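You operate a simulated robot arm through the tools that you are given. There is no shell and no other tool. Be economical: measure what you need, move in short steps, check, and stop when the job is done.

You run a simulated robot arm. Do the job below in one go: nothing can be reset, and whatever is moved stays where it is left.

## Task
Blend out the bracket's nick with the card's stone block, then gauge the spot.
Fine: the bracket in the grey holder, clamped for the work and freed after; stone block back, gauge arm in the middle. What is to be rubbed or washed off counts as gone when no trace of it is left.

The check looks at the end state, three seconds after you hand in, the way a careful person would. Anything else that was tipped, shoved, dropped, spilled or broken makes it a failure.

## Robot
A 6-joint arm with a two-finger parallel gripper, fixed in place. Base frame: the origin is at the foot of the arm, x ahead of it, y to its left, z up; the work surface is at about z = 860. Units: mm, degrees, N and s.
With the tool pointing down near the work surface it reaches from about 240 to 640 mm from the base axis. Its first joint turns from -66.0 to 66.0 degrees. Payload 2.7 kg.
The tool frame sits at the grasp point between the pads (the TCP): z along the fingers, y along the line on which they close. The tips reach 23 mm beyond it. The gripper opens to 94 mm. The fingers are 38 mm wide and 10 mm thick; the gripper's body (54 by 96 mm) begins 39 mm behind the TCP.
Orientation is that of the tool frame in the base frame, as a unit quaternion [w, x, y, z]. With the fingers straight down and closing along the base's y, the tool's x points along the base's -x, its y along +y and its z along -z.

## Interface
- The arm moves only by the tool send_rows. Its argument "plan" is a list of rows, each a list of 7 numbers: the turn, a rotation vector about the tool's x, y, z in units of 8 degrees (1.0 is 8 degrees), then the shift along the tool's x, y, z in units of 25 mm (1.0 is 25 mm), then the gripper command, from -1 (fully open) to 1 (shut), values between in proportion. In form: [[wx, wy, wz, x, y, z, hand], ...]. A call has 1 to 12 rows; each row shifts and turns the commanded pose from where the row before left it, along the tool's axes as they then stand. A call with a number of a shift or a turn outside -1 to 1 is refused whole. Each row takes 0.2 s and may step no farther than 50 mm and 8.6 degrees from the row before; otherwise, or with a gripper value out of range, the whole call is refused. Where a pose cannot be reached the arm comes as near as it can. A force on the tool above 40 N (or 10 N above the force at the start of the call, whichever is more), or a blocked arm, ends the call early, and 0.2 s more pass. Each finger travels about 45 mm/s and halts on what it meets, pressing with about 27 N; the grip force reading is that of the motor and also rises with nothing between the fingers. The clock runs only during rows and for 0.2 s after the last one: add rows that do not move to give the fingers time. The reply holds the time, the measured pose of the TCP, the force on the tool along the base axes, the opening and the grip force, in the units named above and with some noise, with the torque about the TCP (base axes, N m) and any sound that the robot's microphone picked up.
- Cameras (640 x 400 px; columns grow to the right, rows downward): "scene" is fixed at [78.6, -427.9, 1415.2]; the picture's right is [0.77, -0.63, 0.00], its down [-0.29, -0.35, -0.89] and it looks along [0.56, 0.69, -0.46] (base axes); focal length 338 px, centre (320, 200). "wrist" rides on the gripper at [86, 16, -74] in the tool frame; the picture's right is [-0.18, 0.98, 0.00], its down [-0.58, -0.11, -0.81] and it looks along [-0.79, -0.15, 0.59] (tool axes); focal length 243 px, centre (320, 200). There is no depth. A picture from a camera that has moved, and an enlarged one, comes with that camera's place and axes in the base frame and with its lens.
- snapshot(camera): a new picture of that camera. The clock stands still meanwhile.
- zoom(camera, box): a new picture of the part [left, top, right, bottom] of that camera's present view, enlarged. The clock stands still meanwhile.
- finish_job(): hands the job in; it is judged then, once.

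Work in short steps. Places have to be worked out from the pictures, the camera data and where the tool is seen: move nearer, look again, correct. Check each grasp and each placing, and mend what went wrong. You have 120 turns and 64 pictures in all, those below and enlarged ones among them. Open the gripper and draw the arm clear of the work before you hand the job in, unless the task says otherwise; then end with one line.

The tools are called by a JSON object that holds its "op" and its "data". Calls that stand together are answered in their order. send_rows: Moves the arm, as the interface text tells. Its arguments: {"type":"object","properties":{"plan":{"type":"array","items":{"type":"array","items":{"type":"number"}}}},"required":["plan"]} The other tools are called the same way: snapshot (camera) takes a picture; zoom (camera, box) takes an enlarged picture of a part of a camera's view; finish_job () hands the job in.

At the start:

```text
clock: 0.0
position: [335.9, -46.0, 1173.3]
orientation: [0.0, 0.0, 1.0, 0.0]
ft_force: [-0.3, -1.0, 0.1]
wrist_torque: [0.0, 0.0, 0.01]
gripper_width: 93.8
grip_force: 0.2
```

scene: 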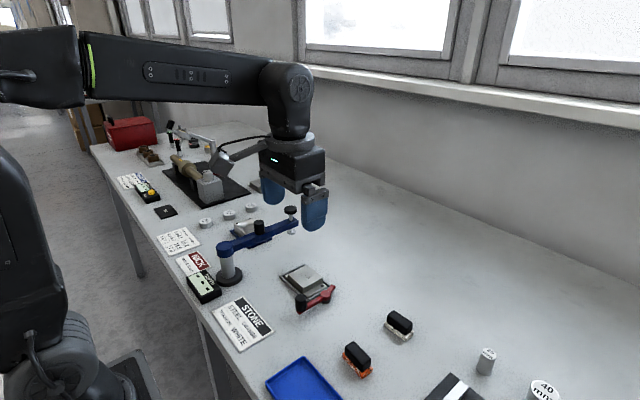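
wrist: 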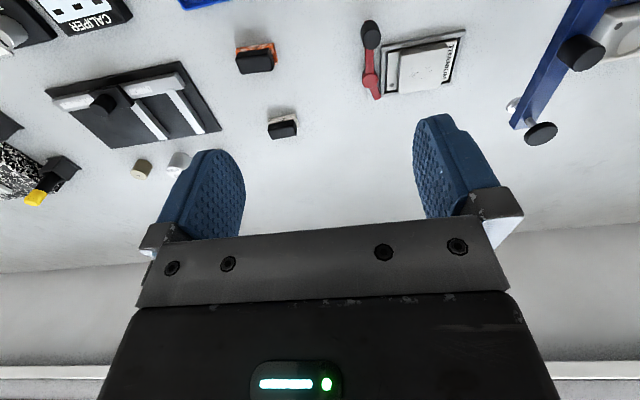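

I start by looking closely at the card and the objects around the holder.

{"op": "zoom", "data": {"camera": "scene", "box": [170, 200, 350, 360]}}

{"op": "zoom", "data": {"camera": "scene", "box": [320, 280, 600, 400]}}

{"op": "zoom", "data": {"camera": "scene", "box": [90, 110, 310, 260]}}

```text
2.50 times, centred on (260, 280) of scene
camera zoom: at [78.6, -427.9, 1415.2], right [0.77, -0.63, 0.0], down [-0.29, -0.35, -0.89], along [0.56, 0.69, -0.46], focal length 845 px, centre (470, 0)
```

zoom: 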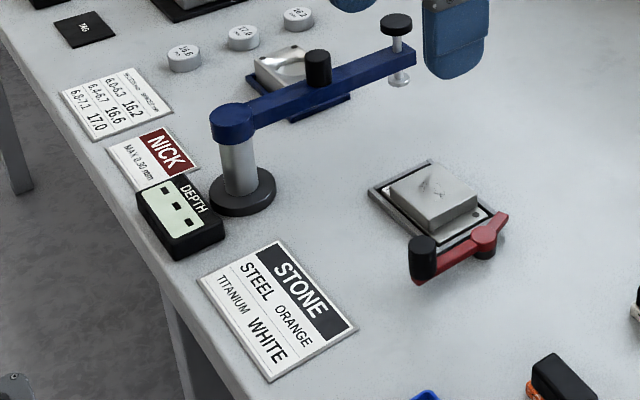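

```text
2.29 times, centred on (460, 340) of scene
camera zoom: at [78.6, -427.9, 1415.2], right [0.77, -0.63, 0.0], down [-0.29, -0.35, -0.89], along [0.56, 0.69, -0.46], focal length 772 px, centre (0, -120)
```

zoom: 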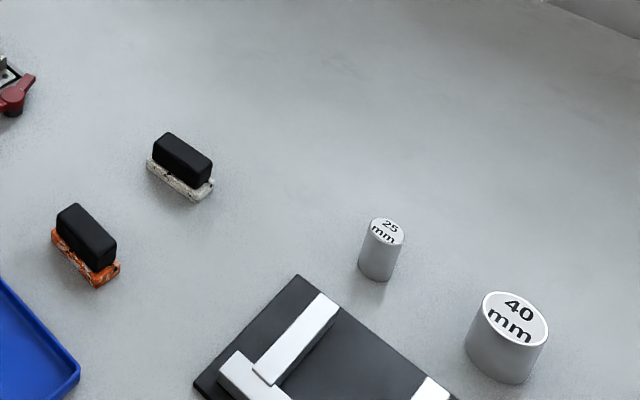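

```text
2.67 times, centred on (200, 185) of scene
camera zoom: at [78.6, -427.9, 1415.2], right [0.77, -0.63, 0.0], down [-0.29, -0.35, -0.89], along [0.56, 0.69, -0.46], focal length 901 px, centre (640, 240)
```

zoom: 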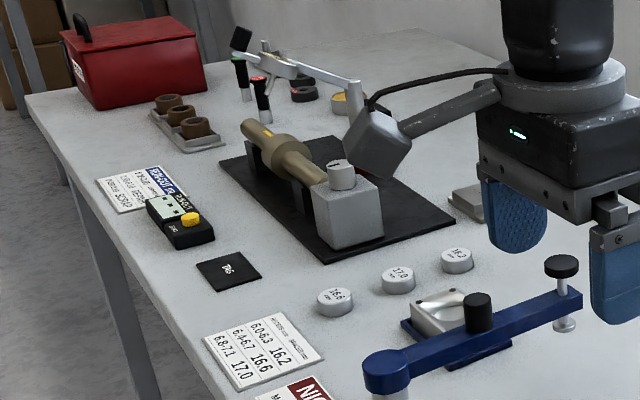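

Closer wrist views of the holder and gauge.

{"op": "zoom", "data": {"camera": "wrist", "box": [340, 0, 500, 110]}}

{"op": "zoom", "data": {"camera": "scene", "box": [210, 200, 350, 320]}}

```text
3.64 times, centred on (420, 55) of wrist
camera zoom: at [250.6, -30.9, 1249.3], right [0.18, 0.98, 0.0], down [0.58, -0.11, 0.81], along [0.79, -0.15, -0.59], focal length 882 px, centre (-44, 727)
```

zoom: 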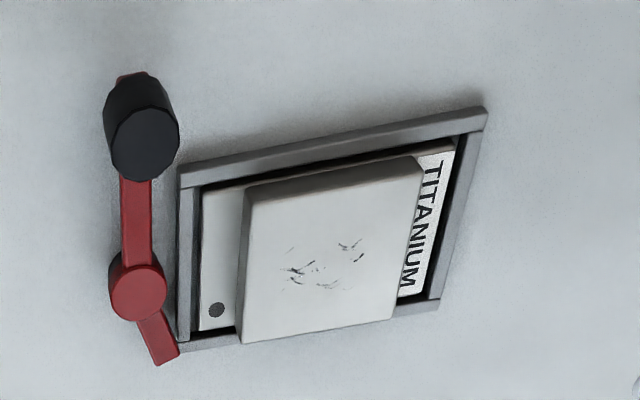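

```text
3.33 times, centred on (280, 260) of scene
camera zoom: at [78.6, -427.9, 1415.2], right [0.77, -0.63, 0.0], down [-0.29, -0.35, -0.89], along [0.56, 0.69, -0.46], focal length 1126 px, centre (453, 0)
```

zoom: 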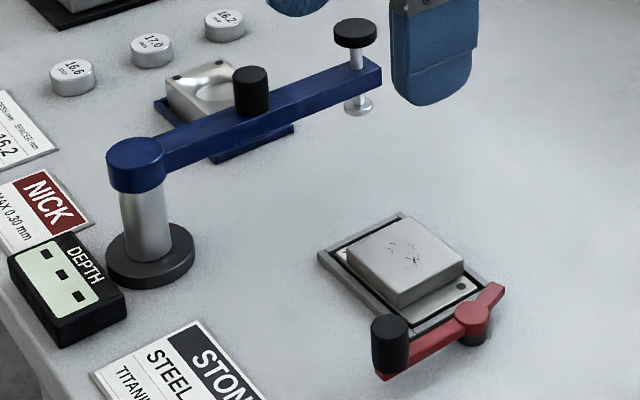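

The bracket is titanium, so the stone is the white one; the clamp lever is open. I'll move lower over the holder for a closer look.

{"op": "send_rows", "data": {"plan": [[0, 0, 0, -0.512, 0.5, 0.984, -1], [0, 0, 0, -0.512, 0.5, 0.984, -1], [0, 0, 0, -0.512, 0.5, 0.984, -1], [0, 0, 0, -0.512, 0.5, 0.984, -1], [0, 0, 0, -0.512, 0.5, 0.984, -1]]}}

{"op": "snapshot", "data": {"camera": "wrist"}}

```text
clock: 1.2
position: [401.5, 18.0, 1052.6]
orientation: [0.0, -0.001, 1.0, 0.0]
ft_force: [0.0, 0.4, -0.3]
wrist_torque: [-0.01, -0.02, -0.01]
gripper_width: 94.1
grip_force: 0.0
```

```text
56 pictures are left
camera wrist: at [315.7, 31.7, 1127.0], right [0.18, 0.98, 0.0], down [0.58, -0.11, 0.81], along [0.79, -0.15, -0.59], focal length 243 px, centre (320, 200)
```

wrist: 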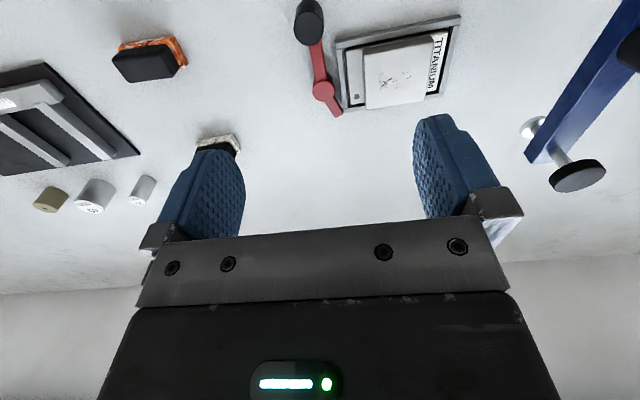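

Zooming in on the clamp for accurate triangulation.

{"op": "zoom", "data": {"camera": "wrist", "box": [280, 0, 480, 125]}}

{"op": "zoom", "data": {"camera": "scene", "box": [260, 250, 350, 320]}}

```text
3.20 times, centred on (380, 62) of wrist
camera zoom: at [315.7, 31.7, 1127.0], right [0.18, 0.98, 0.0], down [0.58, -0.11, 0.81], along [0.79, -0.15, -0.59], focal length 776 px, centre (128, 640)
```

zoom: 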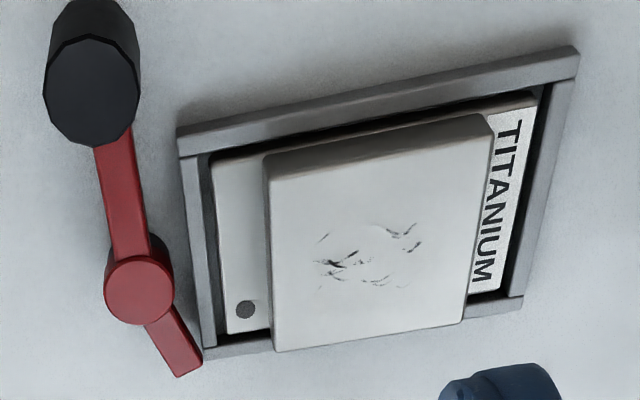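

```text
5.71 times, centred on (305, 285) of scene
camera zoom: at [78.6, -427.9, 1415.2], right [0.77, -0.63, 0.0], down [-0.29, -0.35, -0.89], along [0.56, 0.69, -0.46], focal length 1931 px, centre (406, -286)
```

zoom: 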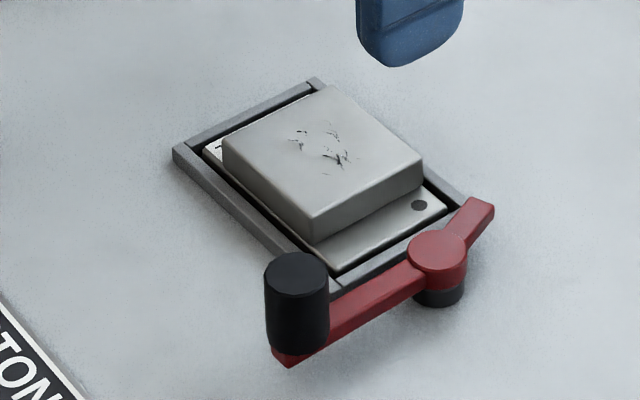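

The knob comes out at about (382, 10), with its top at z≈913, and the pivot at (449, 10). I lower to just above the knob and check.

{"op": "send_rows", "data": {"plan": [[0, 0, 0, 0.152, -0.06, 0.82, 0], [0, 0, 0, 0.152, -0.06, 0.82, 0], [0, 0, 0, 0.152, -0.06, 0.82, 0], [0, 0, 0, 0.152, -0.06, 0.82, 0], [0, 0, 0, 0.152, -0.06, 0.82, 0], [0, 0, 0, 0, 0, 0, 0]]}}

{"op": "snapshot", "data": {"camera": "wrist"}}

{"op": "zoom", "data": {"camera": "scene", "box": [240, 200, 370, 320]}}

```text
clock: 2.6
position: [382.8, 10.2, 947.8]
orientation: [-0.001, 0.0, 1.0, 0.0]
ft_force: [0.6, 0.2, -0.7]
wrist_torque: [-0.01, -0.03, 0.0]
gripper_width: 47.0
grip_force: 0.1
```

```text
53 pictures are left
camera wrist: at [296.3, 25.0, 1023.6], right [0.18, 0.98, 0.0], down [0.58, -0.11, 0.81], along [0.79, -0.15, -0.59], focal length 243 px, centre (320, 200)
```

wrist: 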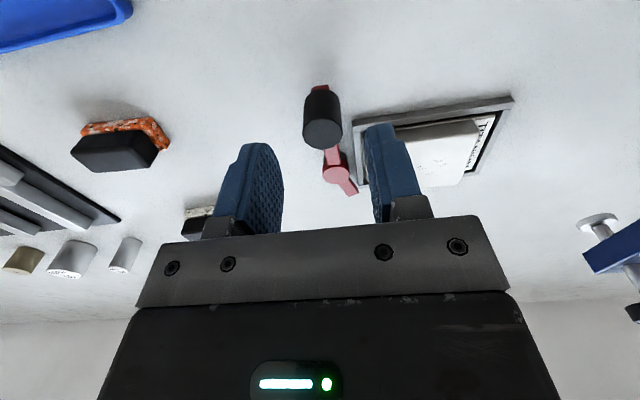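

```text
3.33 times, centred on (305, 260) of scene
camera zoom: at [78.6, -427.9, 1415.2], right [0.77, -0.63, 0.0], down [-0.29, -0.35, -0.89], along [0.56, 0.69, -0.46], focal length 1126 px, centre (370, 0)
```

zoom: 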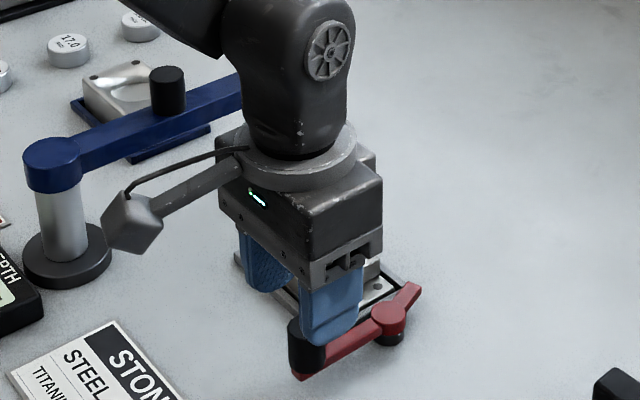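

Aligned over the knob. Descend to z≈912 and close on it.

{"op": "send_rows", "data": {"plan": [[0, 0, 0, 0, 0, 0.72, 0], [0, 0, 0, 0, 0, 0.72, 0], [0, 0, 0, 0, 0, 0, 1], [0, 0, 0, 0, 0, 0, 1], [0, 0, 0, 0, 0, 0, 1]]}}

```text
clock: 3.8
position: [382.4, 9.3, 914.0]
orientation: [0.0, 0.0, 1.0, 0.0]
ft_force: [-0.3, 0.3, -0.5]
wrist_torque: [-0.29, -0.24, 0.0]
gripper_width: 23.5
grip_force: 44.8
```

Knob gripped (23.5 mm). I turn the lever along its arc, three 8° steps to test.

{"op": "send_rows", "data": {"plan": [[0, 0, -1, -0.026, -0.37, 0, 1], [0, 0, -1, -0.026, -0.37, 0, 1], [0, 0, -1, -0.026, -0.37, 0, 1]]}}

```text
clock: 4.6
position: [388.6, -18.0, 914.1]
orientation: [0.002, -0.209, 0.978, -0.001]
ft_force: [-11.1, -8.5, 30.2]
wrist_torque: [0.43, 0.13, -0.26]
gripper_width: 23.5
grip_force: 44.6
```

The arc tracks well, but there's a 30 N upward force; I look before going on.

{"op": "zoom", "data": {"camera": "scene", "box": [240, 200, 370, 320]}}

{"op": "snapshot", "data": {"camera": "wrist"}}

```text
3.33 times, centred on (305, 260) of scene
camera zoom: at [77.9, -428.1, 1415.2], right [0.77, -0.63, 0.0], down [-0.29, -0.35, -0.89], along [0.56, 0.69, -0.46], focal length 1126 px, centre (370, 0)
```

zoom: 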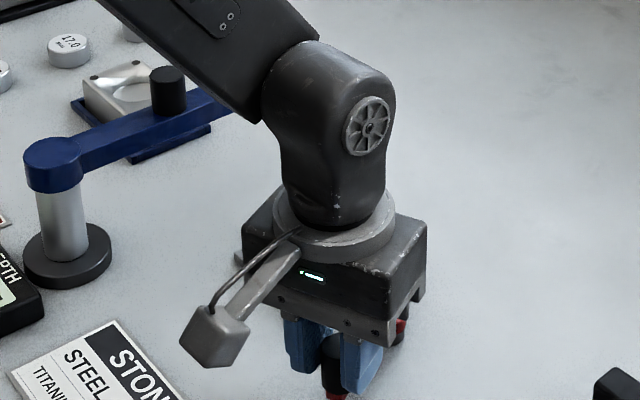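

```text
50 pictures are left
camera wrist: at [302.6, -39.3, 988.9], right [-0.23, 0.97, 0.0], down [0.57, 0.14, 0.81], along [0.79, 0.19, -0.59], focal length 243 px, centre (320, 200)
```

wrist: 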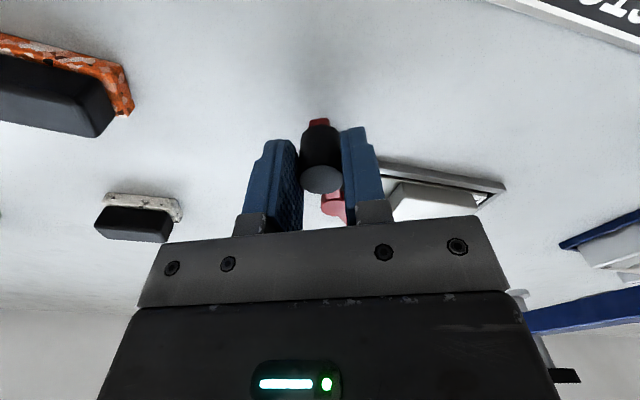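

I ease up by 2 mm to see if the vertical force relaxes.

{"op": "send_rows", "data": {"plan": [[0, 0, 0, 0, 0, -0.08, 1], [0, 0, 0, 0, 0, 0, 1]]}}

```text
clock: 5.2
position: [388.4, -16.9, 913.8]
orientation: [0.001, -0.208, 0.978, 0.0]
ft_force: [3.4, -4.1, -5.7]
wrist_torque: [-0.05, -1.11, -0.34]
gripper_width: 23.7
grip_force: 44.6
```

Relaxed. Continue the turn three more steps.

{"op": "send_rows", "data": {"plan": [[0, 0, -1, -0.026, -0.37, -0.02, 1], [0, 0, -1, -0.026, -0.37, 0, 1], [0, 0, -1, -0.026, -0.37, 0, 1], [0, 0, 0, 0, 0, 0, 1]]}}

```text
clock: 6.2
position: [405.2, -42.0, 914.2]
orientation: [-0.001, -0.407, 0.913, 0.002]
ft_force: [2.4, -0.2, -29.0]
wrist_torque: [-0.1, -0.62, -0.2]
gripper_width: 23.1
grip_force: 45.3
```

Small correction (down 1.5 mm, inward 1 mm), then continue two steps.

{"op": "send_rows", "data": {"plan": [[0, 0, 0, -0.04, 0, 0.06, 1], [0, 0, -1, -0.026, -0.37, 0, 1], [0, 0, -1, -0.026, -0.37, 0, 1], [0, 0, 0, 0, 0, 0, 1]]}}

{"op": "snapshot", "data": {"camera": "wrist"}}

{"op": "zoom", "data": {"camera": "scene", "box": [260, 220, 390, 340]}}

```text
clock: 7.2
position: [419.8, -51.7, 913.9]
orientation: [-0.003, -0.53, 0.848, 0.001]
ft_force: [-17.9, -30.3, -4.7]
wrist_torque: [-1.12, 0.1, 0.05]
gripper_width: 23.6
grip_force: 44.6
```

```text
49 pictures are left
camera wrist: at [367.1, -123.5, 989.6], right [-0.8, 0.6, 0.0], down [0.36, 0.48, 0.8], along [0.48, 0.65, -0.59], focal length 243 px, centre (320, 200)
```

wrist: 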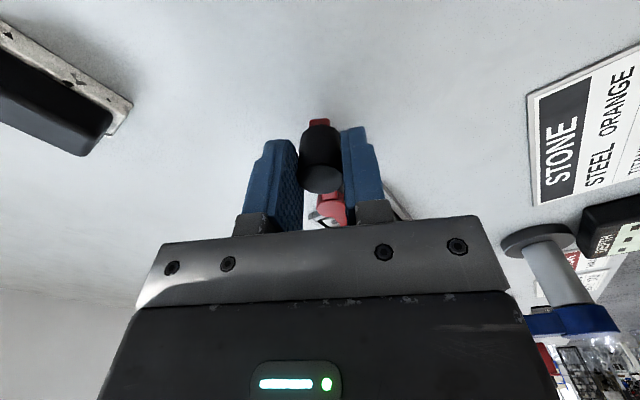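

```text
3.33 times, centred on (325, 280) of scene
camera zoom: at [78.2, -428.6, 1415.0], right [0.77, -0.63, 0.0], down [-0.29, -0.35, -0.89], along [0.56, 0.69, -0.46], focal length 1126 px, centre (303, -67)
```

zoom: 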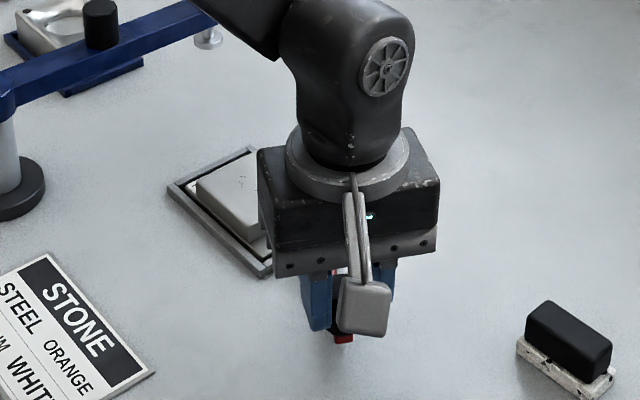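

Mostly radial force (I'm pulling inward); ease outward and turn one or two steps further to look for a stop.

{"op": "send_rows", "data": {"plan": [[0, 0, 0, 0.04, 0, 0, 1], [0, 0, -1, -0.02, -0.38, 0, 1], [0, 0, 0, 0, 0, 0, 1]]}}

```text
clock: 8.0
position: [428.2, -56.6, 914.6]
orientation: [0.0, -0.588, 0.809, 0.0]
ft_force: [-9.1, -27.5, -3.3]
wrist_torque: [-0.22, 0.46, 0.04]
gripper_width: 23.4
grip_force: 45.1
```

{"op": "send_rows", "data": {"plan": [[0, 0, 0, 0.04, 0, 0, 1], [0, 0, -1, -0.02, -0.38, 0, 1], [0, 0, 0, 0, 0, 0, 1]]}}

{"op": "zoom", "data": {"camera": "wrist", "box": [260, 150, 460, 250]}}

```text
clock: 8.6
position: [430.5, -56.1, 913.4]
orientation: [-0.006, -0.638, 0.77, 0.006]
ft_force: [-13.0, 1.3, 9.8]
wrist_torque: [0.16, -0.43, 0.01]
gripper_width: 23.7
grip_force: 45.6
stopped in row 3: the force on the tool passed its limit at 46 N (the readings are from after the stop); the commanded pose is now the measured one
```

```text
3.20 times, centred on (360, 200) of wrist
camera zoom: at [400.1, -138.8, 989.3], right [-0.93, 0.37, 0.02], down [0.23, 0.55, 0.8], along [0.28, 0.75, -0.59], focal length 776 px, centre (192, 200)
```

zoom: 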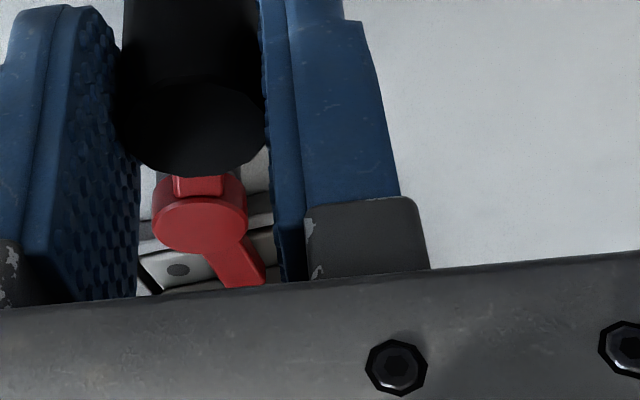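

A stop met at ~74° of turn, nose over the base plate. Open, rise, and look.

{"op": "send_rows", "data": {"plan": [[0, 0, 0, 0, 0, 0, -0.2], [0, 0, 0, 0, 0, 0, -0.2], [0, 0, 0, 0, 0, -1, -0.2], [0, 0, 0, 0, 0, -1, -0.2], [0, 0, 0, 0, 0, -1, -0.2], [0, 0, 0, 0, 0, -1, -0.2]]}}

{"op": "snapshot", "data": {"camera": "wrist"}}

```text
clock: 10.0
position: [434.1, -55.7, 1014.4]
orientation: [-0.005, -0.637, 0.771, 0.006]
ft_force: [-0.3, 0.6, -0.6]
wrist_torque: [-0.01, -0.01, 0.01]
gripper_width: 56.4
grip_force: 0.1
```

```text
46 pictures are left
camera wrist: at [402.1, -138.7, 1089.0], right [-0.93, 0.36, 0.01], down [0.23, 0.55, 0.8], along [0.29, 0.75, -0.59], focal length 243 px, centre (320, 200)
```

wrist: 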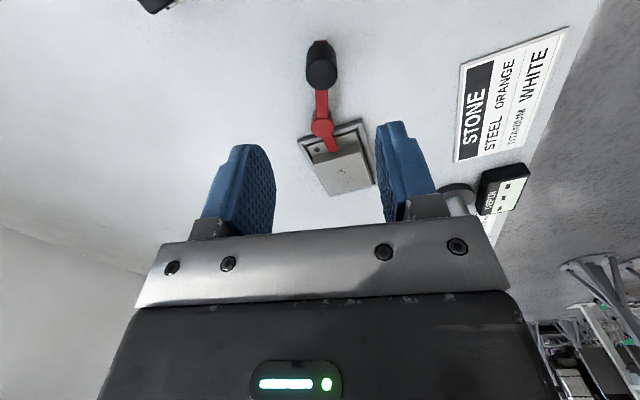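

Clamped. Straighten the tool (0.9° tilt), finish yaw to 90°, and move above the white stone around (510, -148).

{"op": "send_rows", "data": {"plan": [[0.112, 0, 0, 0, 0, 0, -0.2], [0, 0, -0.67, 0, 0, 0, -0.2], [0, 0, -0.67, 0, 0, 0, -0.2], [0, 0, 0, 0.75, -0.5, 0, -0.2], [0, 0, 0, 0.75, -0.5, 0, -0.2], [0, 0, 0, 0.75, -0.5, 0, -0.2], [0, 0, 0, 0.7, -0.75, 0.2, -0.2], [0, 0, 0, 0.7, -0.75, 0.2, -0.2]]}}

{"op": "snapshot", "data": {"camera": "wrist"}}

{"op": "snapshot", "data": {"camera": "scene"}}

```text
clock: 11.8
position: [509.0, -147.7, 1001.6]
orientation: [0.0, -0.707, 0.707, 0.0]
ft_force: [-0.7, 1.2, 0.5]
wrist_torque: [-0.02, -0.02, 0.0]
gripper_width: 56.2
grip_force: 0.1
```

```text
45 pictures are left
camera wrist: at [492.9, -236.1, 1076.6], right [-0.98, 0.19, 0.0], down [0.11, 0.58, 0.81], along [0.15, 0.79, -0.59], focal length 243 px, centre (320, 200)
```

wrist: 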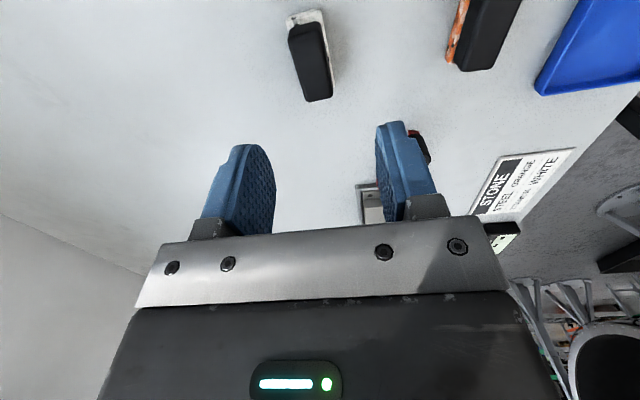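

```text
44 pictures are left
```

scene: 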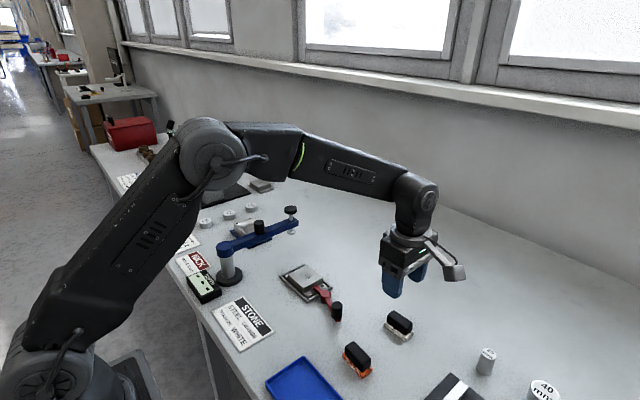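

{"op": "zoom", "data": {"camera": "wrist", "box": [250, 0, 410, 110]}}

{"op": "zoom", "data": {"camera": "scene", "box": [360, 290, 440, 350]}}

```text
3.64 times, centred on (330, 55) of wrist
camera zoom: at [492.9, -236.1, 1076.6], right [-0.98, 0.19, 0.0], down [0.11, 0.58, 0.81], along [0.15, 0.79, -0.59], focal length 882 px, centre (284, 727)
```

zoom: 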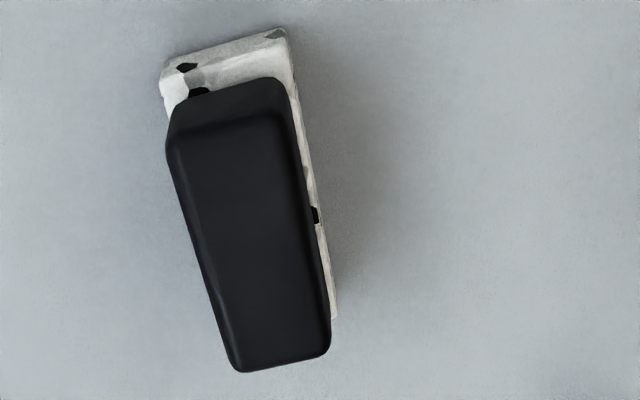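

```text
6.67 times, centred on (400, 320) of scene
camera zoom: at [78.5, -427.9, 1415.2], right [0.77, -0.63, 0.0], down [-0.29, -0.35, -0.89], along [0.56, 0.69, -0.46], focal length 2253 px, centre (-213, -600)
```

zoom: 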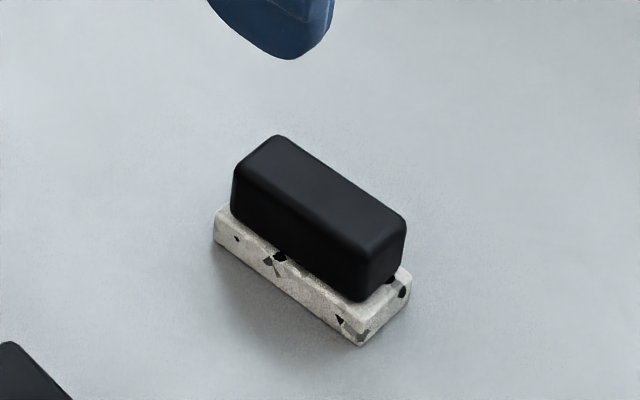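

Handle centred about (515.5, -148), axis along y, ~22 mm wide. Lower to just above it and check.

{"op": "send_rows", "data": {"plan": [[0, 0, 0, 0, -0.13, 0.865, -0.2], [0, 0, 0, 0, -0.13, 0.865, -0.2], [0, 0, 0, 0, 0, 0.865, -0.2], [0, 0, 0, 0, 0, 0.865, -0.2], [0, 0, 0, 0, 0, 0, -0.2]]}}

{"op": "snapshot", "data": {"camera": "wrist"}}

{"op": "zoom", "data": {"camera": "scene", "box": [360, 260, 460, 350]}}

```text
clock: 13.0
position: [516.4, -147.4, 916.3]
orientation: [0.0, -0.706, 0.708, 0.0]
ft_force: [0.6, -0.2, -0.4]
wrist_torque: [0.0, -0.01, -0.04]
gripper_width: 56.4
grip_force: 0.0
```

```text
41 pictures are left
camera wrist: at [499.3, -234.7, 991.4], right [-0.98, 0.19, 0.0], down [0.11, 0.58, 0.81], along [0.15, 0.79, -0.59], focal length 243 px, centre (320, 200)
```

wrist: 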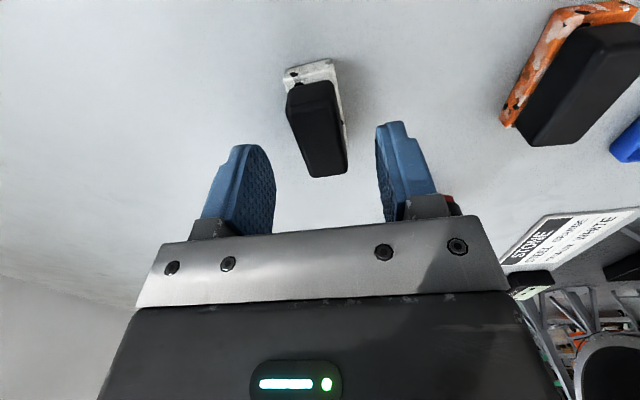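

```text
4.44 times, centred on (410, 305) of scene
camera zoom: at [78.6, -427.9, 1415.2], right [0.77, -0.63, 0.0], down [-0.29, -0.35, -0.89], along [0.56, 0.69, -0.46], focal length 1502 px, centre (-80, -267)
```

zoom: 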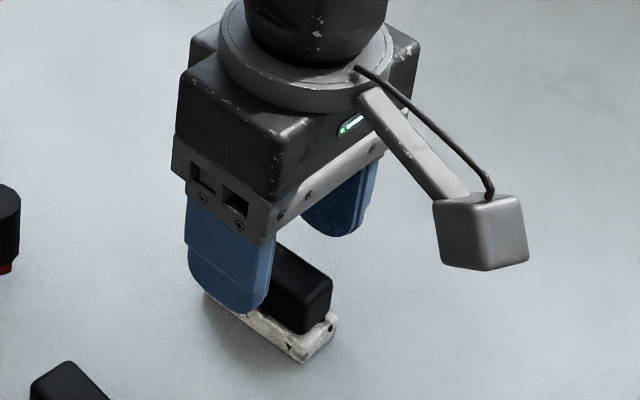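

Good alignment; shift 2.5 mm in −y, descend to z≈897 and close.

{"op": "send_rows", "data": {"plan": [[0, 0, 0, 0.1, 0, 0.38, -0.2], [0, 0, 0, 0, 0, 0.38, -0.2], [0, 0, 0, 0, 0, 0, 1], [0, 0, 0, 0, 0, 0, 1], [0, 0, 0, 0, 0, 0, 1], [0, 0, 0, 0, 0, 0, 1]]}}

```text
clock: 14.4
position: [514.6, -150.1, 898.7]
orientation: [0.001, -0.707, 0.707, 0.0]
ft_force: [0.1, -0.9, 0.8]
wrist_torque: [-0.07, 0.01, 0.0]
gripper_width: 23.4
grip_force: 26.8
```

Stone handle gripped. Lift 80 mm.

{"op": "send_rows", "data": {"plan": [[0, 0, 0, 0, 0, -0.6, 1], [0, 0, 0, 0, 0, -0.9, 1], [0, 0, 0, 0, 0, -0.9, 1], [0, 0, 0, 0, 0, -0.8, 1]]}}

{"op": "zoom", "data": {"camera": "scene", "box": [360, 220, 480, 340]}}

```text
clock: 15.4
position: [516.4, -150.3, 980.4]
orientation: [0.0, 0.707, -0.707, 0.002]
ft_force: [-1.0, 0.0, -0.7]
wrist_torque: [0.02, 0.01, 0.0]
gripper_width: 23.7
grip_force: 26.7
```

```text
3.33 times, centred on (420, 280) of scene
camera zoom: at [78.6, -427.9, 1415.2], right [0.77, -0.63, 0.0], down [-0.29, -0.35, -0.89], along [0.56, 0.69, -0.46], focal length 1126 px, centre (-13, -67)
```

zoom: 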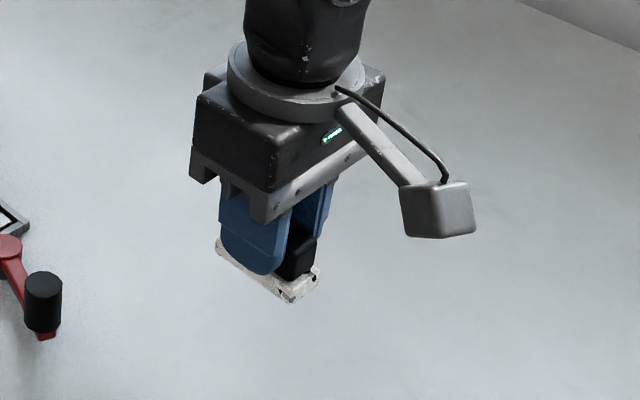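

Stone held straight. Carry it above the bracket at (453, 84).

{"op": "send_rows", "data": {"plan": [[0, 0, 0, -0.94, 0.25, 0, 1], [0, 0, 0, -0.94, 0.25, 0, 1], [0, 0, 0, -0.94, 0.25, 0, 1], [0, 0, 0, -0.94, 0.25, 0, 1], [0, 0, 0, -0.94, 0.25, 0, 1], [0, 0, 0, -0.94, 0.25, 0, 1], [0, 0, 0, -0.94, 0.25, 0, 1], [0, 0, 0, -0.94, 0.25, 0, 1], [0, 0, 0, -0.94, 0.25, 0, 1], [0, 0, 0, -0.92, 0.25, 0, 1], [0, 0, 0, 0, 0, 0.8, 1], [0, 0, 0, 0, 0, 0.8, 1]]}}

{"op": "snapshot", "data": {"camera": "wrist"}}

{"op": "zoom", "data": {"camera": "scene", "box": [240, 200, 370, 320]}}

```text
clock: 18.0
position: [454.0, 85.4, 937.8]
orientation: [0.001, -0.707, 0.708, 0.0]
ft_force: [-1.1, 0.1, -0.3]
wrist_torque: [0.0, 0.01, -0.03]
gripper_width: 23.5
grip_force: 26.9
```

```text
38 pictures are left
camera wrist: at [437.9, -2.5, 1013.2], right [-0.98, 0.19, 0.0], down [0.11, 0.58, 0.81], along [0.15, 0.79, -0.59], focal length 243 px, centre (320, 200)
```

wrist: 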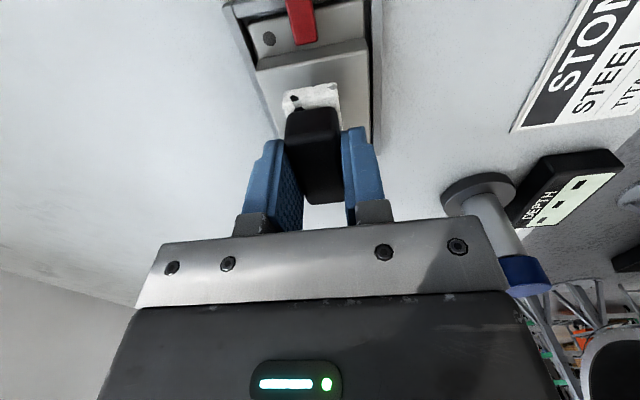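

```text
3.33 times, centred on (305, 260) of scene
camera zoom: at [78.6, -427.9, 1415.2], right [0.77, -0.63, 0.0], down [-0.29, -0.35, -0.89], along [0.56, 0.69, -0.46], focal length 1126 px, centre (370, 0)
```

zoom: 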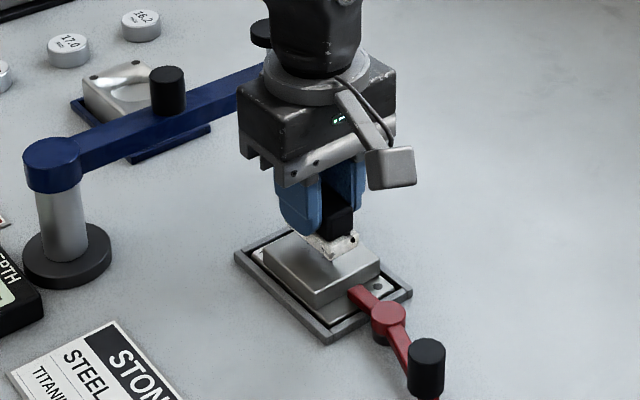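

Above the block and clear of the nose. Descend gently to find contact.

{"op": "send_rows", "data": {"plan": [[0, 0, 0, 0, 0, 0.16, 1], [0, 0, 0, 0, 0, 0.16, 1], [0, 0, 0, 0, 0, 0.16, 1], [0, 0, 0, 0, 0, 0, 1]]}}

```text
clock: 19.0
position: [452.8, 84.3, 925.2]
orientation: [0.001, -0.706, 0.708, -0.001]
ft_force: [-0.4, 0.5, 0.0]
wrist_torque: [-0.01, -0.02, 0.04]
gripper_width: 23.5
grip_force: 27.0
```

{"op": "send_rows", "data": {"plan": [[0, 0, 0, 0, 0, 0.06, 1], [0, 0, 0, 0, 0, 0.06, 1], [0, 0, 0, 0, 0, 0, 1]]}}

```text
clock: 19.8
position: [453.9, 84.8, 922.4]
orientation: [0.0, -0.707, 0.707, 0.0]
ft_force: [-0.6, -0.1, -1.5]
wrist_torque: [-0.02, -0.01, -0.01]
gripper_width: 23.5
grip_force: 27.2
```

{"op": "send_rows", "data": {"plan": [[0, 0, 0, 0, 0, 0.06, 1], [0, 0, 0, 0, 0, 0.04, 1], [0, 0, 0, 0, 0, 0, 1]]}}

```text
clock: 20.6
position: [454.6, 85.2, 922.1]
orientation: [0.001, -0.707, 0.707, -0.001]
ft_force: [-6.0, 1.3, 21.8]
wrist_torque: [-0.07, 0.19, -0.01]
gripper_width: 23.5
grip_force: 27.1
```

Contact at ~22 N. Ease slightly and start rubbing strokes along x.

{"op": "send_rows", "data": {"plan": [[0, 0, 0, 0, 0.3, -0.02, 1], [0, 0, 0, 0, 0.3, 0, 1], [0, 0, 0, 0, -0.3, 0, 1], [0, 0, 0, 0, -0.3, 0, 1], [0, 0, 0, 0, -0.3, 0, 1], [0, 0, 0, 0, -0.3, 0, 1], [0, 0, 0, 0, 0.3, 0, 1], [0, 0, 0, 0, 0.3, 0, 1]]}}

```text
clock: 22.4
position: [455.5, 84.8, 920.7]
orientation: [-0.001, 0.708, -0.706, 0.002]
ft_force: [7.2, -0.8, 14.7]
wrist_torque: [-0.14, -0.21, 0.08]
gripper_width: 23.1
grip_force: 27.5
```

Rubbing works at ~15 N. More strokes, with some y variation.

{"op": "send_rows", "data": {"plan": [[0, 0, 0, 0.1, 0.3, 0, 1], [0, 0, 0, 0, 0.3, 0, 1], [0, 0, 0, 0, -0.3, 0, 1], [0, 0, 0, 0, -0.3, 0, 1], [0, 0, 0, 0, -0.3, 0, 1], [0, 0, 0, 0, -0.3, 0, 1], [0, 0, 0, -0.2, 0.3, 0, 1], [0, 0, 0, 0, 0.3, 0, 1], [0, 0, 0, 0, 0.3, 0, 1], [0, 0, 0, 0, 0.3, 0, 1], [0, 0, 0, 0, -0.3, 0, 1], [0, 0, 0, 0.1, -0.3, 0, 1]]}}

{"op": "send_rows", "data": {"plan": [[0, 0, 0, 0.3, 0, 0, 1], [0, 0, 0, -0.3, 0, 0, 1], [0, 0, 0, -0.3, 0, 0, 1], [0, 0, 0, 0.3, 0, 0, 1], [0, 0, 0, 0, 0.3, 0, 1], [0, 0, 0, 0, 0.3, 0, 1], [0, 0, 0, 0, -0.3, 0, 1], [0, 0, 0, 0, -0.3, 0, 1], [0, 0, 0, 0, -0.3, 0, 1], [0, 0, 0, 0, -0.3, 0, 1], [0, 0, 0, 0, 0.3, 0, 1], [0, 0, 0, 0, 0.3, 0, 1]]}}

```text
clock: 25.0
position: [455.0, 84.6, 920.1]
orientation: [0.0, -0.706, 0.708, 0.0]
ft_force: [-3.0, 1.7, 8.9]
wrist_torque: [0.03, 0.09, -0.02]
gripper_width: 23.3
grip_force: 26.7
```

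```text
clock: 27.6
position: [454.2, 84.3, 920.3]
orientation: [-0.001, 0.707, -0.707, 0.001]
ft_force: [6.3, 0.3, 11.8]
wrist_torque: [-0.06, -0.18, 0.01]
gripper_width: 23.3
grip_force: 26.8
```

Lift and step aside to inspect the spot.

{"op": "send_rows", "data": {"plan": [[0, 0, 0, 0, 0, -0.8, 1], [0, 0, 0, 0, 0, -0.8, 1], [0, 0, 0, 0, -0.9, 0, 1], [0, 0, 0, 0, -0.9, 0, 1], [0, 0, 0, 0, -0.9, 0, 1], [0, 0, 0, 0, -0.3, 0, 1]]}}

{"op": "zoom", "data": {"camera": "scene", "box": [270, 250, 350, 310]}}

{"op": "snapshot", "data": {"camera": "wrist"}}

```text
clock: 29.0
position: [528.6, 84.5, 959.4]
orientation: [0.0, -0.707, 0.707, 0.001]
ft_force: [0.7, 0.1, 0.3]
wrist_torque: [-0.01, 0.0, 0.03]
gripper_width: 23.3
grip_force: 27.0
```

```text
6.67 times, centred on (310, 280) of scene
camera zoom: at [78.6, -427.9, 1415.2], right [0.77, -0.63, 0.0], down [-0.29, -0.35, -0.89], along [0.56, 0.69, -0.46], focal length 2253 px, centre (387, -333)
```

zoom: 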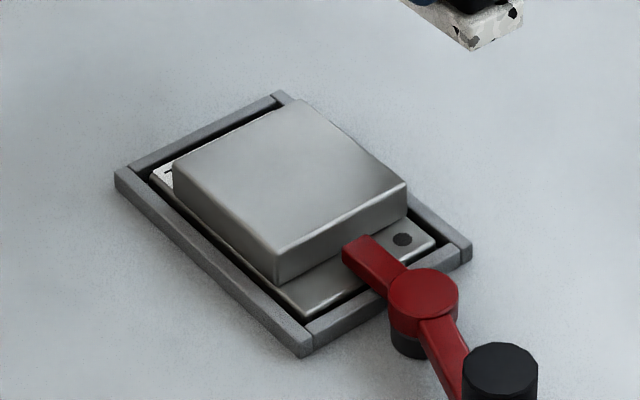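

```text
35 pictures are left
camera wrist: at [511.9, -3.0, 1035.1], right [-0.98, 0.19, 0.0], down [0.11, 0.58, 0.81], along [0.15, 0.79, -0.59], focal length 243 px, centre (320, 200)
```

wrist: 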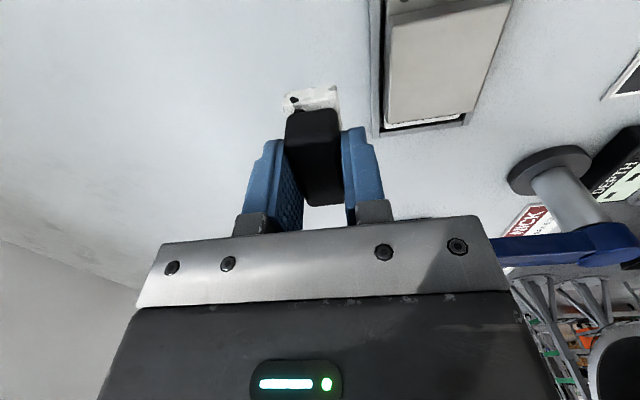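

{"op": "zoom", "data": {"camera": "wrist", "box": [370, 0, 530, 130]}}

```text
3.08 times, centred on (450, 65) of wrist
camera zoom: at [511.9, -3.0, 1035.1], right [-0.98, 0.19, 0.0], down [0.11, 0.58, 0.81], along [0.15, 0.79, -0.59], focal length 746 px, centre (-80, 615)
```

zoom: 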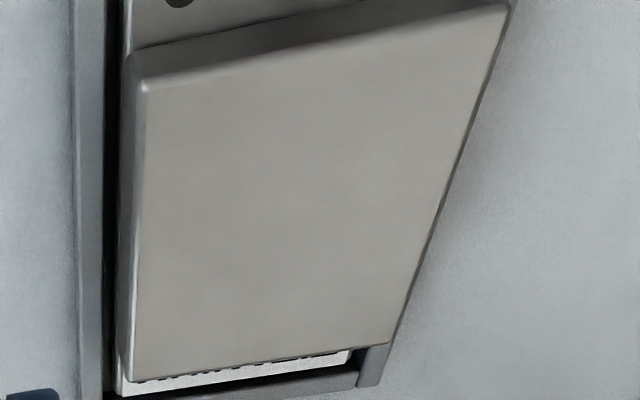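

The marks are gone entirely. Carry the stone back to (516, -150).

{"op": "send_rows", "data": {"plan": [[0, 0, 0, 0.94, 0.05, 0, 1], [0, 0, 0, 0.94, 0.05, 0, 1], [0, 0, 0, 0.94, 0.05, 0, 1], [0, 0, 0, 0.94, 0.05, 0, 1], [0, 0, 0, 0.94, 0.05, 0, 1], [0, 0, 0, 0.94, 0.05, 0, 1], [0, 0, 0, 0.94, 0.05, 0, 1], [0, 0, 0, 0.94, 0.05, 0, 1], [0, 0, 0, 0.94, 0.05, 0, 1], [0, 0, 0, 0.93, 0.05, 0, 1], [0, 0, 0, 0, 0, 0.9, 1], [0, 0, 0, 0, 0, 0.9, 1]]}}

```text
clock: 31.6
position: [516.3, -150.1, 917.4]
orientation: [0.0, -0.707, 0.708, 0.0]
ft_force: [0.8, 0.1, -0.6]
wrist_torque: [0.04, 0.01, -0.01]
gripper_width: 23.5
grip_force: 27.0
```

{"op": "send_rows", "data": {"plan": [[0, 0, 0, 0, 0, 0.3, 1], [0, 0, 0, 0, 0, 0.28, 1], [0, 0, 0, 0, 0, 0.06, 1], [0, 0, 0, 0, 0, 0, 1]]}}

```text
clock: 32.6
position: [516.0, -150.3, 900.0]
orientation: [0.001, -0.707, 0.707, 0.0]
ft_force: [0.0, -0.2, -0.7]
wrist_torque: [-0.01, 0.02, 0.01]
gripper_width: 23.6
grip_force: 26.9
```

{"op": "send_rows", "data": {"plan": [[0, 0, 0, 0, 0, 0.05, 1], [0, 0, 0, 0, 0, 0.04, 1], [0, 0, 0, 0, 0, 0, 1]]}}

```text
clock: 33.4
position: [515.2, -151.6, 897.5]
orientation: [0.0, -0.706, 0.708, 0.0]
ft_force: [0.2, 0.4, -0.8]
wrist_torque: [-0.02, -0.01, -0.01]
gripper_width: 23.2
grip_force: 26.9
```

{"op": "send_rows", "data": {"plan": [[0, 0, 0, 0, 0, 0.04, 1], [0, 0, 0, 0, 0, 0, 1]]}}

```text
clock: 34.0
position: [515.6, -150.6, 897.8]
orientation: [0.0, -0.706, 0.708, 0.0]
ft_force: [-0.6, -0.4, -0.7]
wrist_torque: [0.01, 0.0, -0.01]
gripper_width: 23.5
grip_force: 26.9
```

{"op": "send_rows", "data": {"plan": [[0, 0, 0, 0, 0, 0.05, 1], [0, 0, 0, 0, 0, 0, 1]]}}

{"op": "zoom", "data": {"camera": "scene", "box": [370, 280, 430, 350]}}

```text
clock: 34.6
position: [516.9, -149.8, 897.0]
orientation: [0.0, -0.707, 0.708, 0.0]
ft_force: [-3.0, 0.6, 7.0]
wrist_torque: [0.15, 0.15, 0.03]
gripper_width: 23.6
grip_force: 27.2
```

```text
5.71 times, centred on (400, 315) of scene
camera zoom: at [78.4, -427.8, 1415.2], right [0.77, -0.63, 0.0], down [-0.29, -0.35, -0.89], along [0.56, 0.69, -0.46], focal length 1931 px, centre (-137, -457)
```

zoom: 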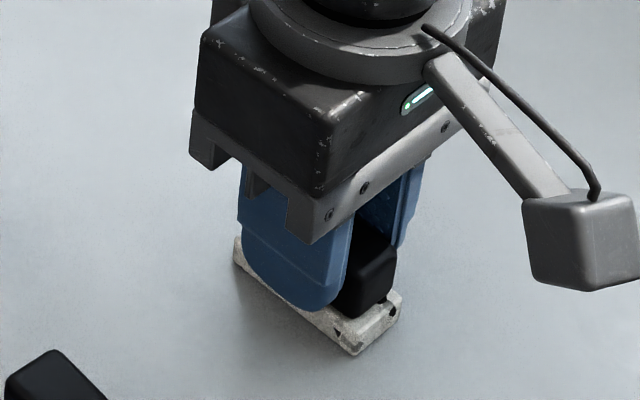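

Set down with 7 N contact. Release and rise straight up.

{"op": "send_rows", "data": {"plan": [[0, 0, 0, 0, 0, 0, -0.2], [0, 0, 0, 0, 0, 0, -0.2], [0, 0, 0, 0, 0, -0.5, -0.2], [0, 0, 0, 0, 0, -1, -0.2], [0, 0, 0, 0, 0, -1, -0.2], [0, 0, 0, 0, 0, -1, -0.2], [0, 0, 0, 0, 0, -1, -0.2], [0, 0, 0, 0, 0, -1, -0.2], [0, 0, 0, 0, 0, -1, -0.2], [0, 0, 0, 0, 0, -1, -0.2]]}}

{"op": "zoom", "data": {"camera": "scene", "box": [360, 290, 440, 350]}}

```text
clock: 36.8
position: [517.3, -149.4, 1084.1]
orientation: [0.0, -0.706, 0.708, -0.001]
ft_force: [0.7, 0.5, -0.5]
wrist_torque: [0.0, 0.0, -0.01]
gripper_width: 56.4
grip_force: 0.0
```

```text
6.67 times, centred on (400, 320) of scene
camera zoom: at [78.6, -427.9, 1415.2], right [0.77, -0.63, 0.0], down [-0.29, -0.35, -0.89], along [0.56, 0.69, -0.46], focal length 2253 px, centre (-213, -600)
```

zoom: 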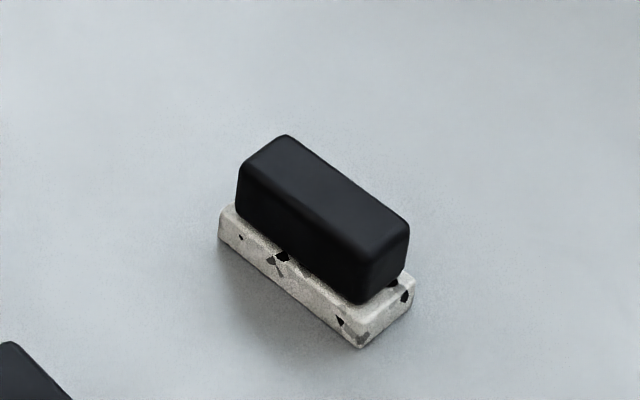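

Stone back within ~2 mm. Turn the tool back to yaw 0.

{"op": "send_rows", "data": {"plan": [[0, 0, 0.9375, 0, 0, 0, -0.2], [0, 0, 0.9375, 0, 0, 0, -0.2], [0, 0, 0.9375, 0, 0, 0, -0.2], [0, 0, 0.9375, 0, 0, 0, -0.2], [0, 0, 0.9375, 0, 0, 0, -0.2], [0, 0, 0.9375, 0, 0, 0, -0.2], [0, 0, 0.9375, 0, 0, 0, -0.2], [0, 0, 0.9375, 0, 0, 0, -0.2], [0, 0, 0.9375, 0, 0, 0, -0.2], [0, 0, 0.9375, 0, 0, 0, -0.2], [0, 0, 0.9375, 0, 0, 0, -0.2], [0, 0, 0.9375, 0, 0, 0, -0.2]]}}

{"op": "send_rows", "data": {"plan": [[0, 0, 0, 0.41, 1, 0, -0.2], [0, 0, 0, 0.41, 1, 0, -0.2], [0, 0, 0, 0.41, 1, 0, -0.2], [0, 0, 0, 0.41, 1, 0, -0.2], [0, 0, 0, 0.41, 1, 0, -0.2], [0, 0, 0, 0.41, 1, 0, -0.2], [0, 0, 0, 0.41, 1, 0, -0.2], [0, 0, 0, 0.41, 1, 0, -0.2], [0, 0, 0, 0.41, 1, 0, -0.2], [0, 0, 0, 0.41, 1, 0, -0.2], [0, 0, 0, 0.41, 1, 0, -0.2], [0, 0, 0, 0, 1, 0, -0.2]]}}

{"op": "snapshot", "data": {"camera": "wrist"}}

{"op": "snapshot", "data": {"camera": "scene"}}

```text
clock: 39.4
position: [515.3, -150.5, 1083.0]
orientation: [-0.001, 0.002, 1.0, 0.0]
ft_force: [0.0, 0.2, -0.4]
wrist_torque: [0.0, 0.02, -0.05]
gripper_width: 56.3
grip_force: 0.1
```

```text
clock: 42.0
position: [403.0, 150.5, 1083.7]
orientation: [0.0, 0.001, 1.0, 0.0]
ft_force: [-0.1, 0.4, 0.2]
wrist_torque: [0.01, -0.02, -0.02]
gripper_width: 56.6
grip_force: 0.1
```

```text
31 pictures are left
camera wrist: at [316.6, 165.3, 1159.3], right [0.19, 0.98, 0.0], down [0.58, -0.11, 0.81], along [0.79, -0.15, -0.59], focal length 243 px, centre (320, 200)
```

wrist: 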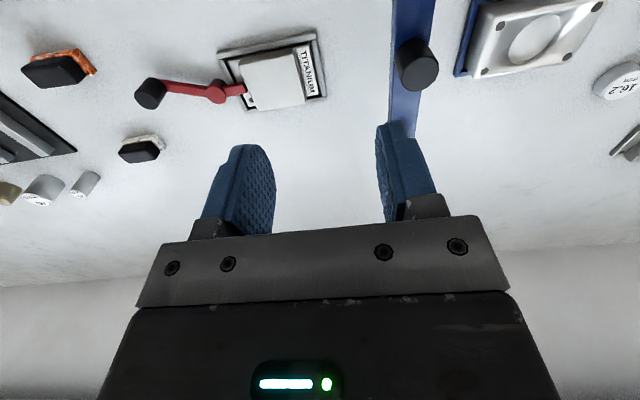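

```text
30 pictures are left
```

scene: 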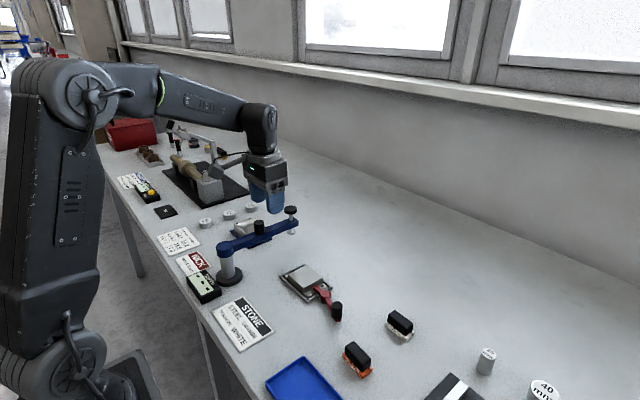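

Gauge knob triangulates to about (410, 216), top z≈988. Move above it and check.

{"op": "send_rows", "data": {"plan": [[0, 0, 0, -0.1, 0.88, 0, -0.2], [0, 0, 0, -0.1, 0.88, 0, -0.2], [0, 0, 0, -0.08, 0.86, 0.5, -0.2], [0, 0, 0, 0, 0, 0.8, -0.2], [0, 0, 0, 0, 0, 0.8, -0.2], [0, 0, 0, 0, 0, 0, -0.2]]}}

{"op": "snapshot", "data": {"camera": "wrist"}}

```text
clock: 43.4
position: [411.4, 215.3, 1030.8]
orientation: [0.001, 0.001, 1.0, -0.001]
ft_force: [0.1, -0.5, -1.1]
wrist_torque: [-0.01, 0.02, 0.0]
gripper_width: 56.3
grip_force: 0.0
```

```text
29 pictures are left
camera wrist: at [324.3, 230.1, 1105.0], right [0.19, 0.98, 0.0], down [0.58, -0.11, 0.81], along [0.79, -0.15, -0.59], focal length 243 px, centre (320, 200)
```

wrist: 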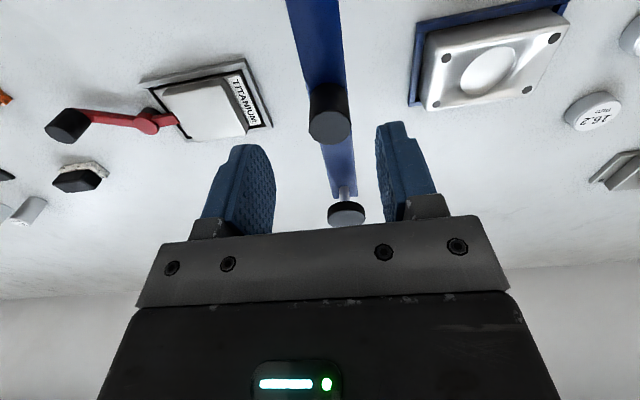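

Knob at (412, 218). Shift 2 mm, descend to z≈986 and grip.

{"op": "send_rows", "data": {"plan": [[0, 0, 0, -0.02, 0.1, 0.9, -0.2], [0, 0, 0, 0, 0, 0.9, -0.2], [0, 0, 0, 0, 0, 0, 1], [0, 0, 0, 0, 0, 0, 1], [0, 0, 0, 0, 0, 0, 1], [0, 0, 0, 0, 0, 0, 1]]}}

{"op": "zoom", "data": {"camera": "scene", "box": [200, 160, 340, 310]}}

```text
clock: 44.8
position: [412.9, 218.2, 985.3]
orientation: [0.002, 0.001, 1.0, 0.0]
ft_force: [0.0, 1.4, -4.5]
wrist_torque: [0.4, -0.65, 0.04]
gripper_width: 25.7
grip_force: 45.1
```

```text
2.67 times, centred on (270, 235) of scene
camera zoom: at [78.6, -427.8, 1415.2], right [0.77, -0.63, 0.0], down [-0.29, -0.35, -0.89], along [0.56, 0.69, -0.46], focal length 901 px, centre (453, 107)
```

zoom: 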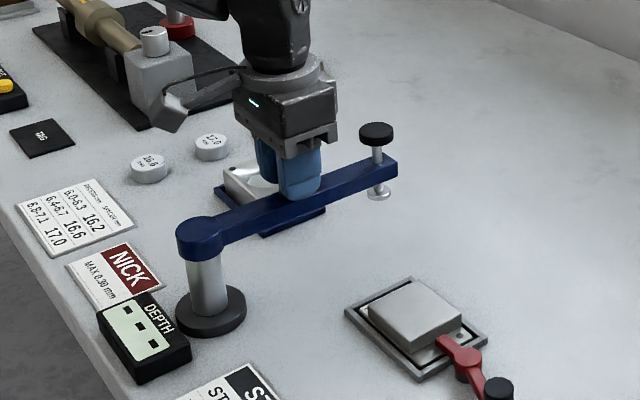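

Knob gripped. Swing two 8° steps toward the grey holder and check forces.

{"op": "send_rows", "data": {"plan": [[0, 0, 1, 0.038, -0.546, 0, 1], [0, 0, 1, 0.038, -0.546, 0, 1], [0, 0, 0, 0, 0, 0, 1]]}}

```text
clock: 45.6
position: [407.7, 190.9, 985.6]
orientation: [-0.001, 0.142, 0.99, 0.001]
ft_force: [-2.9, 3.7, 2.2]
wrist_torque: [0.39, -0.25, -0.21]
gripper_width: 25.8
grip_force: 44.6
```

{"op": "send_rows", "data": {"plan": [[0, 0, 1, 0.038, -0.546, 0, 1], [0, 0, 1, 0.038, -0.546, 0, 1], [0, 0, 0, 0, 0, 0, 1]]}}

{"op": "send_rows", "data": {"plan": [[0, 0, 1, 0.038, -0.546, 0, 1], [0, 0, 0, 0, 0, 0, 1]]}}

{"op": "zoom", "data": {"camera": "scene", "box": [230, 200, 370, 320]}}

{"op": "snapshot", "data": {"camera": "wrist"}}

```text
clock: 46.4
position: [395.9, 165.0, 985.8]
orientation: [-0.001, 0.278, 0.961, 0.0]
ft_force: [-14.6, 12.0, -0.9]
wrist_torque: [0.15, -0.86, -0.05]
gripper_width: 26.0
grip_force: 45.6
```

```text
clock: 47.0
position: [387.4, 154.3, 986.0]
orientation: [-0.001, 0.344, 0.939, 0.0]
ft_force: [-24.3, 18.3, 0.0]
wrist_torque: [0.0, -0.53, 0.11]
gripper_width: 25.6
grip_force: 44.8
```

```text
3.33 times, centred on (300, 260) of scene
camera zoom: at [77.9, -427.3, 1415.4], right [0.77, -0.63, 0.0], down [-0.29, -0.35, -0.89], along [0.56, 0.69, -0.46], focal length 1126 px, centre (387, 0)
```

zoom: 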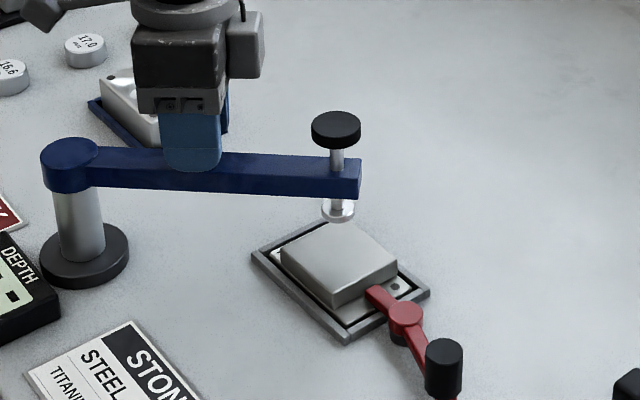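

```text
26 pictures are left
camera wrist: at [331.5, 222.2, 1060.8], right [0.77, 0.63, 0.0], down [0.38, -0.46, 0.81], along [0.51, -0.62, -0.59], focal length 243 px, centre (320, 200)
```

wrist: 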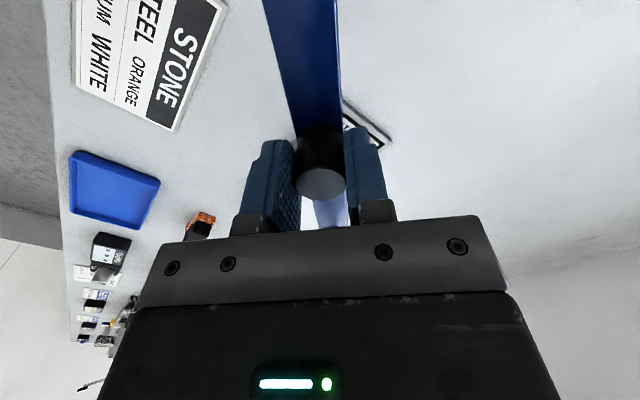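

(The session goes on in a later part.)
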